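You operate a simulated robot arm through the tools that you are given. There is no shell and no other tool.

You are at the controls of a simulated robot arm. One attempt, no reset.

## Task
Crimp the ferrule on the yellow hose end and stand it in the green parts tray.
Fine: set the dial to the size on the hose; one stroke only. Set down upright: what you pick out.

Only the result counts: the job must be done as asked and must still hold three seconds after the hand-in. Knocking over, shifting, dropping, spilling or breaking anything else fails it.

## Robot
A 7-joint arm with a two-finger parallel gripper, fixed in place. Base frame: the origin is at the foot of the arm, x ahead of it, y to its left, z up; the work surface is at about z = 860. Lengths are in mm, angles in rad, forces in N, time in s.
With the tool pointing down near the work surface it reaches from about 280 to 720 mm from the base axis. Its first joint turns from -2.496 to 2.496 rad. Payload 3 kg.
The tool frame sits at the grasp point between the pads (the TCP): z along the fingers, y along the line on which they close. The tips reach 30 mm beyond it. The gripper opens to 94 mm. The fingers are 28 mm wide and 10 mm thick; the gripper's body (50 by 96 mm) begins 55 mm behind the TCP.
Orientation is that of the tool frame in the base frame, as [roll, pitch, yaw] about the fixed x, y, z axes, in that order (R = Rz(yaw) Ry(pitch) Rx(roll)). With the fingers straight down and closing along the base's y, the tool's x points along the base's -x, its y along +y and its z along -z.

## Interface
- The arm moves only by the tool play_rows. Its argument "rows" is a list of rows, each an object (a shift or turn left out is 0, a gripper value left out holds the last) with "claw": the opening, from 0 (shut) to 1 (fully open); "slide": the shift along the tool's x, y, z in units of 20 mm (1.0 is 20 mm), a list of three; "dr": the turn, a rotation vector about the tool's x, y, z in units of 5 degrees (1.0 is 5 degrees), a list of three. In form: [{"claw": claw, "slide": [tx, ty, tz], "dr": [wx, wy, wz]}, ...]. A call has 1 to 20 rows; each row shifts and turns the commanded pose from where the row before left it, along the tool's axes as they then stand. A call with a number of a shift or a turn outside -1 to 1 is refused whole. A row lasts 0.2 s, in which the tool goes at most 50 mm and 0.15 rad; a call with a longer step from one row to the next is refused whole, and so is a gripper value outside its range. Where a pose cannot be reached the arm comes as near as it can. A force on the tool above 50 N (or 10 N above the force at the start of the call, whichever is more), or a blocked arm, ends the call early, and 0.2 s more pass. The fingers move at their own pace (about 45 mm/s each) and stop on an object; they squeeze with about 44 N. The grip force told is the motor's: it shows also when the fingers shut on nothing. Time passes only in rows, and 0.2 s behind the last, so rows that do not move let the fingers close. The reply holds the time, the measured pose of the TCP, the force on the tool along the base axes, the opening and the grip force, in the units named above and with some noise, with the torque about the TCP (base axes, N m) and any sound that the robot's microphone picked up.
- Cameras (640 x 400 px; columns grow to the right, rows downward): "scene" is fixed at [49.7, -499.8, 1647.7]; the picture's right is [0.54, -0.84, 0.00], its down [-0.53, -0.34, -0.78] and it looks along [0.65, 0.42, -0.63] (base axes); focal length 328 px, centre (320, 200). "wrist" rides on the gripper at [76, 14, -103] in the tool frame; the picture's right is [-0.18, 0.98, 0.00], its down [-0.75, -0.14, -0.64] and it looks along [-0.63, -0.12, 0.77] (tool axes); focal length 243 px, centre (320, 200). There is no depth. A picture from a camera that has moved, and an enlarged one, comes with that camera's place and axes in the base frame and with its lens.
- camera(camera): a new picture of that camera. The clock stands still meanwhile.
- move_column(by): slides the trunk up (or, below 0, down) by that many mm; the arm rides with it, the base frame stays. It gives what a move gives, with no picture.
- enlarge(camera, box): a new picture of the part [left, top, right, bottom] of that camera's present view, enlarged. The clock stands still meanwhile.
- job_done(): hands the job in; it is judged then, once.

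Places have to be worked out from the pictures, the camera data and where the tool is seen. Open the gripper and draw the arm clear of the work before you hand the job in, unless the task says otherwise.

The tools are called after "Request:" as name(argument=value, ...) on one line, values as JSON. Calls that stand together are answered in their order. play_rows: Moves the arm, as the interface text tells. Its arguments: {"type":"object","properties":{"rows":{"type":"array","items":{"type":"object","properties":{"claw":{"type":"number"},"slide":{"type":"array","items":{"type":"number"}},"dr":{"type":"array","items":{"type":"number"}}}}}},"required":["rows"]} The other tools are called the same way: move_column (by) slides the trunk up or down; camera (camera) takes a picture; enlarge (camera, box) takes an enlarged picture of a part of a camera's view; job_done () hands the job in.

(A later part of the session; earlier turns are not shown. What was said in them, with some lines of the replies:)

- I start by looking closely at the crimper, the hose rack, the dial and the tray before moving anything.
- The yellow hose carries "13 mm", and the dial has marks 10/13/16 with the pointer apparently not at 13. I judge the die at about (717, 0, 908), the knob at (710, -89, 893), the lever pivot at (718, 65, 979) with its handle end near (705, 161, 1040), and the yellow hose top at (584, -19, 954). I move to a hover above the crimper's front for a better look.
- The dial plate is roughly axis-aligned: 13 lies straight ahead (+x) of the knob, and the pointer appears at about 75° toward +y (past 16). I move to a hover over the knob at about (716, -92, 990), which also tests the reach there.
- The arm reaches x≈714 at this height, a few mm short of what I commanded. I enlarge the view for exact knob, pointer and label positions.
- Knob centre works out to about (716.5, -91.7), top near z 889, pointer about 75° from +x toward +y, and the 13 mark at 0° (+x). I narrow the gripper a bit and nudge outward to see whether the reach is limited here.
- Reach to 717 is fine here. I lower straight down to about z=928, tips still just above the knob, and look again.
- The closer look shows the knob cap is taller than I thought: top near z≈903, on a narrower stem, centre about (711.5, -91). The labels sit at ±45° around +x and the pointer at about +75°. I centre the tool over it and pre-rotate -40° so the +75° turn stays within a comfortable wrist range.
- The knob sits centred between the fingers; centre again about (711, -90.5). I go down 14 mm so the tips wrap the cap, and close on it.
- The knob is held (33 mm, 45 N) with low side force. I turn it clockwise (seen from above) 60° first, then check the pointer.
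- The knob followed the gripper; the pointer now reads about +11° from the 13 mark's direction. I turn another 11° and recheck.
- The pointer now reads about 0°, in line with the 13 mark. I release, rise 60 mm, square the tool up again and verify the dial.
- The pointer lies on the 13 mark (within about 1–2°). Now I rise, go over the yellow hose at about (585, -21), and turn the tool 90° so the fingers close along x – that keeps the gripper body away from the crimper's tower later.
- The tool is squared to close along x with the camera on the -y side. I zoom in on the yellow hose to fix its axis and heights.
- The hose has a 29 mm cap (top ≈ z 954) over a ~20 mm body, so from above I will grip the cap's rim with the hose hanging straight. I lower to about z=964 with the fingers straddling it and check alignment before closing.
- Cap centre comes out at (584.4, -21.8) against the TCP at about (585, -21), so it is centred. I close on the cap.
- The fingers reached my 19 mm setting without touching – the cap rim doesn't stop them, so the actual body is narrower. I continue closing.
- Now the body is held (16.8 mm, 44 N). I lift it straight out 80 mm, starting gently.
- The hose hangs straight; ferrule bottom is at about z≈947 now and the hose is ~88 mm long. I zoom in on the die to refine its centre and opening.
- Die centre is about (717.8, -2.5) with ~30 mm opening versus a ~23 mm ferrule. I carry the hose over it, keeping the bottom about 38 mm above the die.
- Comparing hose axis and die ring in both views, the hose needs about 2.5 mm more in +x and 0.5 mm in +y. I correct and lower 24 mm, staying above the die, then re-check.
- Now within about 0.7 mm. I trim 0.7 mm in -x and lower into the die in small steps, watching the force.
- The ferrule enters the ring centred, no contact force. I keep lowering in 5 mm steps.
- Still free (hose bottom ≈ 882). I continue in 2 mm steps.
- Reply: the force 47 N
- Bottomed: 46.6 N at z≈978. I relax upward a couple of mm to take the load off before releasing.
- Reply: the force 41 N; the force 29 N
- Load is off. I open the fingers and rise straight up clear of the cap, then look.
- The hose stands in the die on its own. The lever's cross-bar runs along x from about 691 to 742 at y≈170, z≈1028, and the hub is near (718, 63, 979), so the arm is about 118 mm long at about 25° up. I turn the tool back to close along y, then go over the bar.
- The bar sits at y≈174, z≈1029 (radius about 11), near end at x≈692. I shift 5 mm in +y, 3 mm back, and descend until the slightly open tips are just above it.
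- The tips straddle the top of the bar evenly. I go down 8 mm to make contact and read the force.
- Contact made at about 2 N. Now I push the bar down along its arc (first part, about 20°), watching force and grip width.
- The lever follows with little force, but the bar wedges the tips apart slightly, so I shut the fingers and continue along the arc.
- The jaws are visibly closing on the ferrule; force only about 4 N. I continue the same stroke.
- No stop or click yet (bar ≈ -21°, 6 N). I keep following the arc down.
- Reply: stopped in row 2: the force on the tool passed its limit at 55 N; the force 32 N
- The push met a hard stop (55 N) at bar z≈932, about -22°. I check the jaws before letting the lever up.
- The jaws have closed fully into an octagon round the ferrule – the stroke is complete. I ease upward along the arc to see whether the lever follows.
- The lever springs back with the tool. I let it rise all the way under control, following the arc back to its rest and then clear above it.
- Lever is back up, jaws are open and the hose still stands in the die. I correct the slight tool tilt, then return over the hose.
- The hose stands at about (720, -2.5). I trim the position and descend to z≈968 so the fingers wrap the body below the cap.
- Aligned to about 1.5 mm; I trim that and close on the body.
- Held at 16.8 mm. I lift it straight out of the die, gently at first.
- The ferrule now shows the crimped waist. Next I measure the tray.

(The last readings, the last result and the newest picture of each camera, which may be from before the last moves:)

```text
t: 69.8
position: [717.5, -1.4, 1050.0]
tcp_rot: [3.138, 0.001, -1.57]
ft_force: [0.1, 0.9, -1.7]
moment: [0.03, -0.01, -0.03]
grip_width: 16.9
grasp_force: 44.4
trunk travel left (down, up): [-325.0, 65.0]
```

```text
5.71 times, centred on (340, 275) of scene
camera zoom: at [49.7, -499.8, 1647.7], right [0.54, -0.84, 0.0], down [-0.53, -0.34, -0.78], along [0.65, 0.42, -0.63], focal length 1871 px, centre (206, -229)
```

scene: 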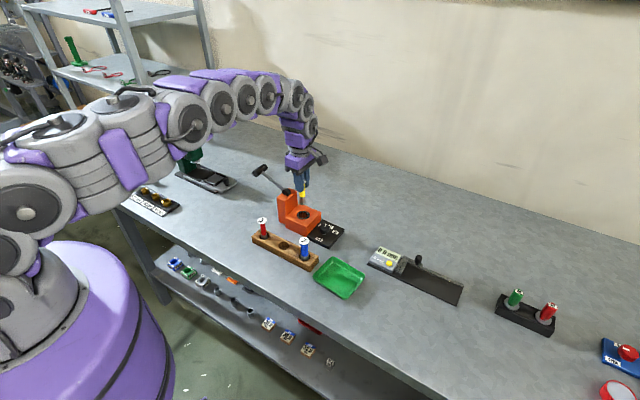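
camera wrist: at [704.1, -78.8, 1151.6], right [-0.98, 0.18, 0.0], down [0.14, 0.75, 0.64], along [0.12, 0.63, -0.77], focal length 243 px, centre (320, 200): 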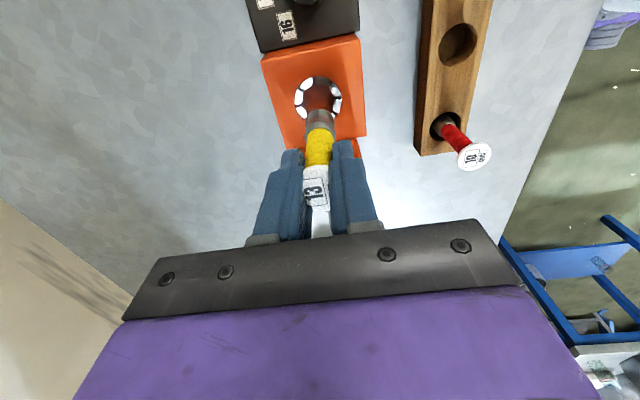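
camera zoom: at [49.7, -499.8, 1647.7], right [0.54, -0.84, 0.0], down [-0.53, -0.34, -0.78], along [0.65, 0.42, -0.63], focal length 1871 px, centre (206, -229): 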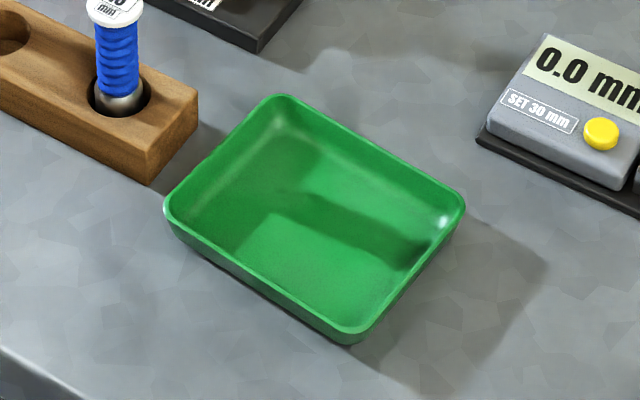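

Tray interior is about 95 × 115 mm, centred near (580, -225), rim ≈ z 885. I raise a little and carry the hose over its centre.

Request:
play_rows(rows=[{"slide": [0, 0, -0.8]}, {"slide": [0, 0, -0.7]}, {"slide": [0.93, 0.573, 0]}, {"slide": [0.93, 0.573, 0]}, {"slide": [0.93, 0.573, 0]}, {"slide": [0.93, 0.573, 0]}, {"slide": [0.93, 0.573, 0]}, {"slide": [0.93, 0.573, 0]}, {"slide": [0.93, 0.573, 0]}, {"slide": [0.93, 0.573, 0]}, {"slide": [0.93, 0.573, 0]}, {"slide": [0.93, 0.573, 0]}, {"slide": [0.93, 0.573, 0]}, {"slide": [0.93, 0.573, 0]}, {}, {}])

Request:
camera(camera="wrist")

Request:
enlarge(camera="scene", box=[275, 190, 403, 310])

```text
t: 73.2
position: [581.8, -224.4, 1081.1]
tcp_rot: [3.14, 0.002, -1.571]
ft_force: [-0.7, 0.6, -1.4]
moment: [-0.01, 0.01, -0.01]
grip_width: 17.0
grasp_force: 43.6
trunk travel left (down, up): [-325.0, 65.0]
```

```text
taken
camera wrist: at [567.6, -301.8, 1182.0], right [-0.98, 0.18, 0.0], down [0.14, 0.75, 0.64], along [0.12, 0.63, -0.77], focal length 243 px, centre (320, 200)
```

wrist: 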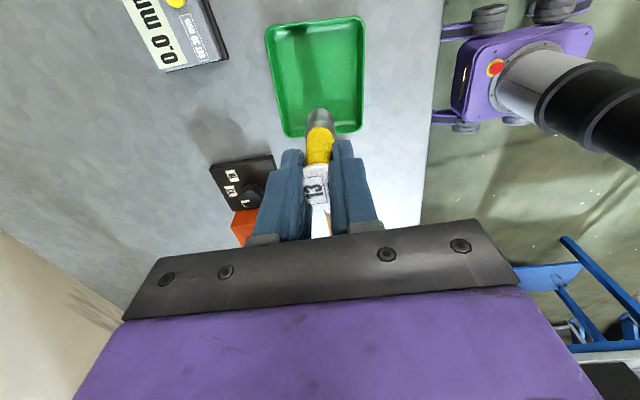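

```text
3.33 times, centred on (339, 250) of scene
camera zoom: at [49.7, -499.8, 1647.7], right [0.54, -0.84, 0.0], down [-0.53, -0.34, -0.78], along [0.65, 0.42, -0.63], focal length 1092 px, centre (257, 33)
```

zoom: 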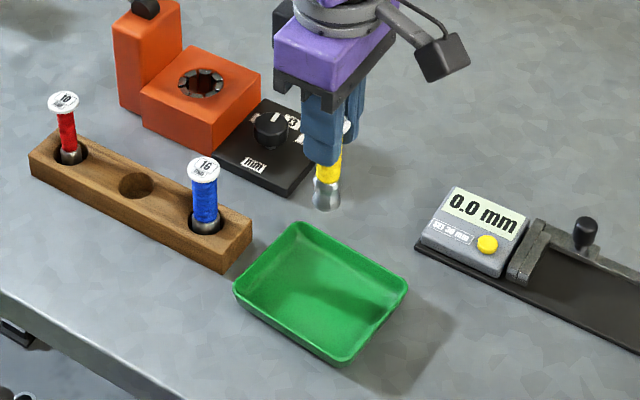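

The hose hangs right over the tray centre (about 582, -226). I lower to about 10 mm above the floor, then feel for it.

Request:
play_rows(rows=[{"slide": [0.05, 0, 0.74]}, {"slide": [0, 0, 0.74]}, {"slide": [0, 0, 0.74]}, {"slide": [0, 0, 0.74]}, {"slide": [0, 0, 0.74]}, {"slide": [0, 0, 0.74]}, {"slide": [0, 0, 0.74]}, {"slide": [0, 0, 0.6]}, {}, {}])

Request:
enlarge(camera="scene", box=[295, 220, 391, 310])

Request:
camera(camera="wrist")

```text
t: 75.4
position: [581.6, -226.8, 966.1]
tcp_rot: [3.14, 0.002, -1.571]
ft_force: [0.1, 0.2, -1.8]
moment: [-0.01, 0.03, 0.0]
grip_width: 17.0
grasp_force: 44.5
trunk travel left (down, up): [-325.0, 65.0]
```

```text
4.44 times, centred on (343, 265) of scene
camera zoom: at [49.7, -499.8, 1647.7], right [0.54, -0.84, 0.0], down [-0.53, -0.34, -0.78], along [0.65, 0.42, -0.63], focal length 1456 px, centre (218, -89)
```

zoom: 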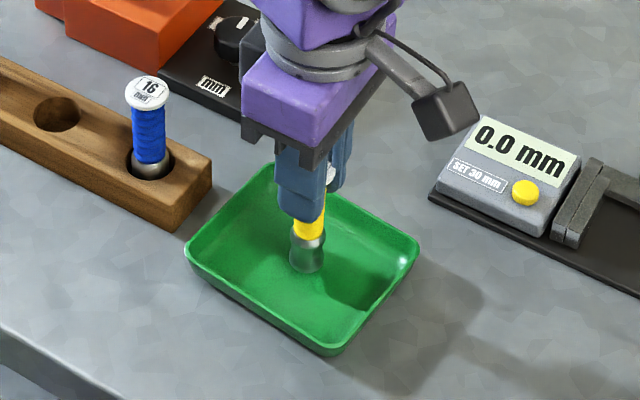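

```text
taken
camera wrist: at [567.0, -304.1, 1066.6], right [-0.98, 0.18, 0.0], down [0.14, 0.75, 0.64], along [0.12, 0.63, -0.77], focal length 243 px, centre (320, 200)
```

wrist: 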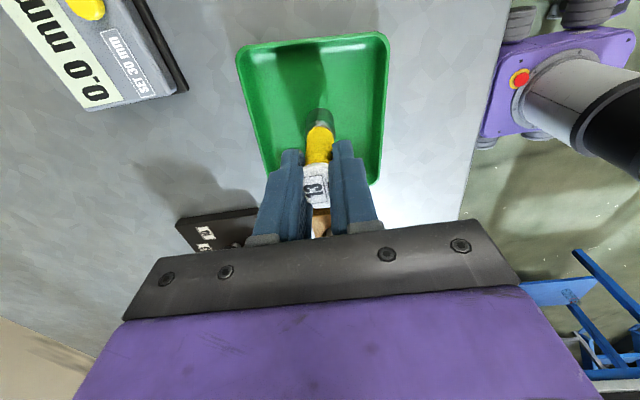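

About 12 mm to go. I lower in 1.5–2 mm steps watching the force.

Request:
play_rows(rows=[{"slide": [0, 0, 0.1]}, {"slide": [0, 0, 0.1]}, {"slide": [0, 0, 0.1]}, {}])

Request:
play_rows(rows=[{"slide": [0, 0, 0.075]}, {"slide": [0, 0, 0.075]}, {}])

```text
t: 76.4
position: [580.3, -226.8, 960.4]
tcp_rot: [3.141, 0.004, -1.57]
ft_force: [-0.4, -0.8, -1.4]
moment: [0.01, 0.06, 0.02]
grip_width: 17.2
grasp_force: 43.9
trunk travel left (down, up): [-325.0, 65.0]
```

```text
t: 77.2
position: [580.3, -226.2, 957.0]
tcp_rot: [-3.141, 0.003, -1.569]
ft_force: [0.1, 0.4, -1.4]
moment: [-0.02, -0.01, 0.01]
grip_width: 17.0
grasp_force: 43.7
trunk travel left (down, up): [-325.0, 65.0]
```

Request:
play_rows(rows=[{"slide": [0, 0, 0.075]}, {"slide": [0, 0, 0.05]}, {}])

Request:
enlarge(camera="scene", box=[320, 235, 368, 285])

```text
t: 78.0
position: [581.6, -226.4, 956.8]
tcp_rot: [3.141, 0.001, -1.572]
ft_force: [1.1, 0.9, 18.5]
moment: [0.03, -0.29, -0.04]
grip_width: 17.0
grasp_force: 43.9
trunk travel left (down, up): [-325.0, 65.0]
```

```text
8.00 times, centred on (344, 260) of scene
camera zoom: at [49.7, -499.8, 1647.7], right [0.54, -0.84, 0.0], down [-0.53, -0.34, -0.78], along [0.65, 0.42, -0.63], focal length 2620 px, centre (128, -280)
```

zoom: 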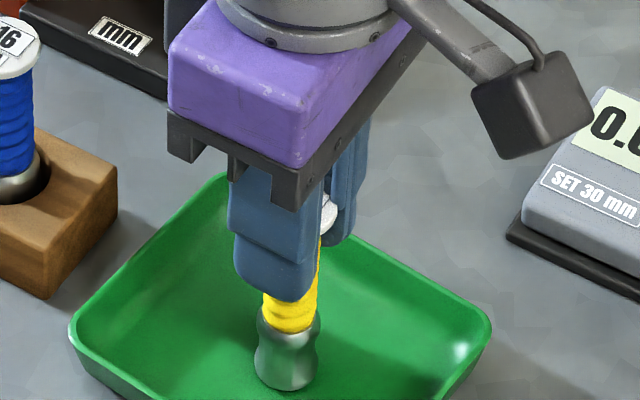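

Contact with the tray floor (18 N). I ease up to leave only a light touch before letting go.

Request:
play_rows(rows=[{"slide": [0, 0, -0.1]}, {}, {}])

```text
t: 78.8
position: [579.3, -226.6, 955.2]
tcp_rot: [3.141, 0.002, -1.57]
ft_force: [4.5, 0.5, 6.6]
moment: [0.02, -0.48, 0.0]
grip_width: 17.1
grasp_force: 44.0
trunk travel left (down, up): [-325.0, 65.0]
```

Request:
play_rows(rows=[{"slide": [0, 0, -0.05]}, {}, {}])

```text
t: 79.6
position: [579.2, -226.4, 957.1]
tcp_rot: [3.14, 0.004, -1.57]
ft_force: [0.4, -0.2, -1.0]
moment: [0.01, 0.04, -0.04]
grip_width: 16.8
grasp_force: 43.8
trunk travel left (down, up): [-325.0, 65.0]
```

The hose is just resting on the floor with no side load. I open slowly in small steps, then rise straight up.

Request:
play_rows(rows=[{"claw": 0.2}, {"claw": 0.22}, {"claw": 0.25}, {"claw": 0.3}, {"claw": 0.4}, {"claw": 0.55}, {}, {}])

Request:
camera(camera="wrist")

Request:
enlarge(camera="scene", box=[310, 225, 374, 285])

```text
t: 81.4
position: [579.6, -227.5, 956.9]
tcp_rot: [3.139, 0.004, -1.571]
ft_force: [1.1, -0.7, -0.2]
moment: [0.0, 0.03, 0.0]
grip_width: 51.6
grasp_force: 0.1
trunk travel left (down, up): [-325.0, 65.0]
```

```text
taken
camera wrist: at [565.7, -304.6, 1057.9], right [-0.98, 0.18, 0.0], down [0.14, 0.75, 0.64], along [0.12, 0.63, -0.77], focal length 243 px, centre (320, 200)
```

wrist: 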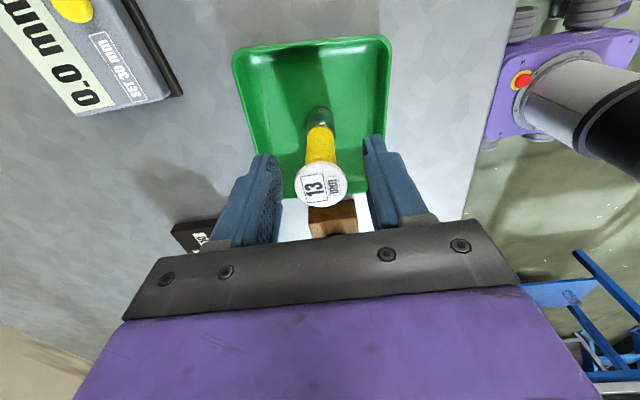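

```text
6.67 times, centred on (342, 255) of scene
camera zoom: at [49.7, -499.8, 1647.7], right [0.54, -0.84, 0.0], down [-0.53, -0.34, -0.78], along [0.65, 0.42, -0.63], focal length 2183 px, centre (173, -167)
```

zoom: 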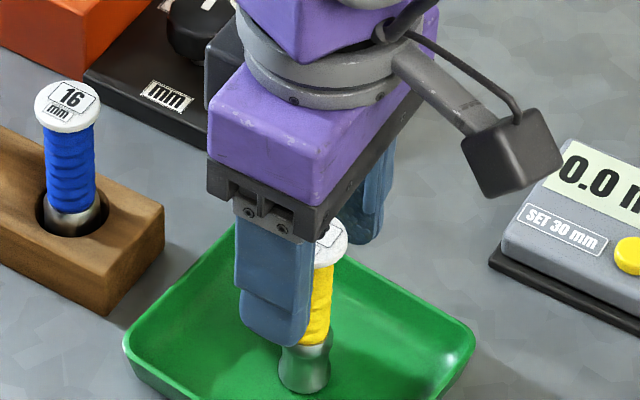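

The hose stands upright by itself between the open fingers. I rise straight up and away.

Request:
play_rows(rows=[{"slide": [0, 0, -0.4]}, {"slide": [0, 0, -0.6]}, {"slide": [0, 0, -0.8]}, {"slide": [0, 0, -0.8]}, {"slide": [0, 0, -0.9]}, {"slide": [0, 0, -0.9]}, {"slide": [0, 0, -0.9]}, {"slide": [0, 0, -0.9]}, {"slide": [0, 0, -0.9]}, {"slide": [0, 0, -0.9]}, {}])

Request:
camera(camera="scene")

Request:
camera(camera="wrist")

Request:
enlarge(camera="scene", box=[240, 160, 400, 310])

```text
t: 83.8
position: [581.3, -228.6, 1114.4]
tcp_rot: [3.138, 0.004, -1.572]
ft_force: [0.0, -0.2, -0.1]
moment: [0.02, 0.01, 0.01]
grip_width: 51.8
grasp_force: 0.0
trunk travel left (down, up): [-325.0, 65.0]
```

```text
taken
```

scene: 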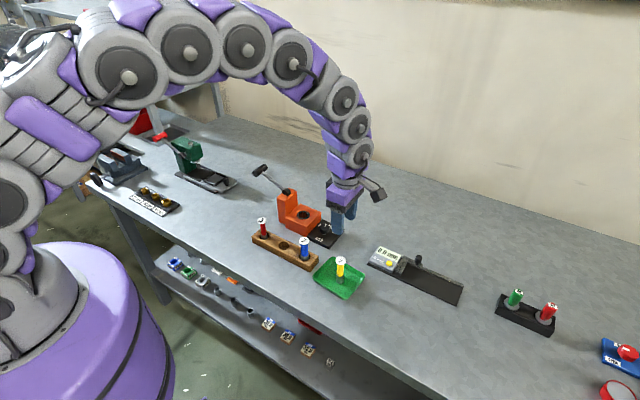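

```text
taken
camera wrist: at [566.8, -305.0, 1216.4], right [-0.98, 0.18, 0.0], down [0.14, 0.75, 0.64], along [0.12, 0.63, -0.77], focal length 243 px, centre (320, 200)
```

wrist: 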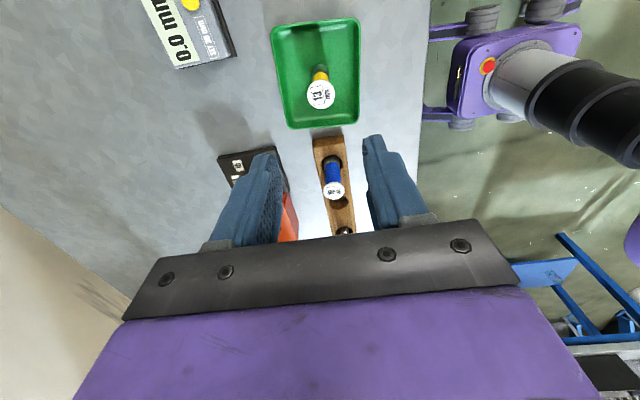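

```text
2.67 times, centred on (320, 235) of scene
camera zoom: at [49.7, -499.8, 1647.7], right [0.54, -0.84, 0.0], down [-0.53, -0.34, -0.78], along [0.65, 0.42, -0.63], focal length 873 px, centre (320, 107)
```

zoom: 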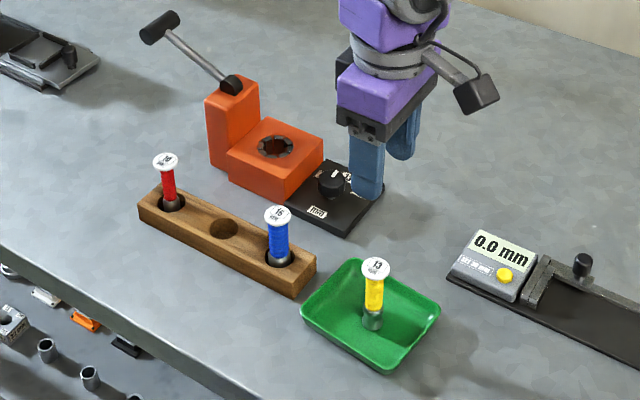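

The yellow hose stands upright in the tray, and the crimper, lever, dial and other hoses are undisturbed. I draw the arm further up and clear, then check once more.

Request:
play_rows(rows=[{"slide": [0, 0, -0.9]}, {"slide": [0, 0, -0.9]}, {"slide": [0, 0, -0.9]}, {"slide": [-0.5, 0.3, -0.9]}, {"slide": [-0.8, 0.4, -0.8]}, {"slide": [-0.8, 0.4, -0.3]}, {"slide": [-0.8, 0.4, 0]}, {"slide": [-0.8, 0.4, 0]}, {}, {}])

Request:
enlarge(camera="scene", box=[310, 240, 374, 300])

Request:
enlarge(camera="scene", box=[240, 160, 368, 260])

```text
t: 86.0
position: [541.5, -152.7, 1211.2]
tcp_rot: [3.139, 0.003, -1.572]
ft_force: [0.1, -0.4, 0.0]
moment: [0.0, 0.03, 0.04]
grip_width: 51.8
grasp_force: 0.1
trunk travel left (down, up): [-325.0, 65.0]
```

```text
6.67 times, centred on (342, 270) of scene
camera zoom: at [49.7, -499.8, 1647.7], right [0.54, -0.84, 0.0], down [-0.53, -0.34, -0.78], along [0.65, 0.42, -0.63], focal length 2183 px, centre (173, -267)
```

zoom: 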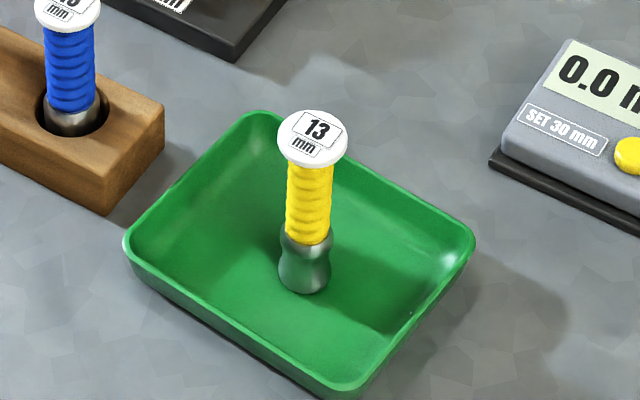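

```text
4.00 times, centred on (304, 210) of scene
camera zoom: at [49.7, -499.8, 1647.7], right [0.54, -0.84, 0.0], down [-0.53, -0.34, -0.78], along [0.65, 0.42, -0.63], focal length 1310 px, centre (384, 160)
```

zoom: 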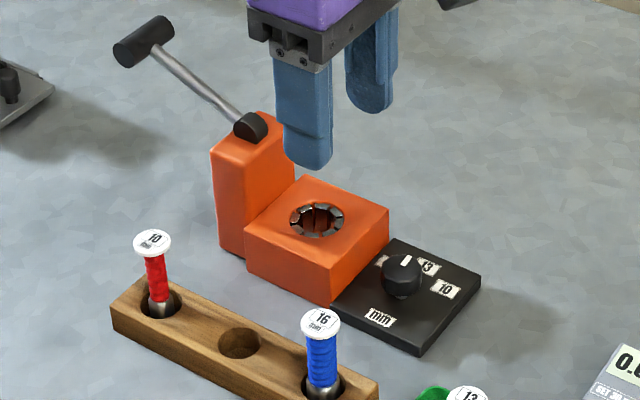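

The crimped yellow hose stands upright and free in the green tray. The dial is on 13, the lever is back at rest after one stroke, and the open gripper is clear of everything. I hand the job in.

Request:
job_done()

```text
The job is handed in.
```

I crimped the ferrule on the yellow hose end and left the hose standing upright in the green parts tray. The job is handed in, but I don't have the verdict.

- **Dial:** I turned it from past 16 to the 13 mark, the size printed on the yellow hose. From the pictures the pointer sat within about 2° of the mark.
- **Crimp:** I pushed the lever once, down to its hard stop. The jaws closed fully around the ferrule, and the lever sprang back to rest. The ferrule now has a crimped waist; I did not measure its diameter.
- **Placement:** The hose stands near the middle of the tray and stayed upright after I opened the fingers and backed off.
- **Everything else:** In the last pictures the red and blue hoses, the rack, the crimper and the gauge look undisturbed. The arm is raised clear with the gripper open.
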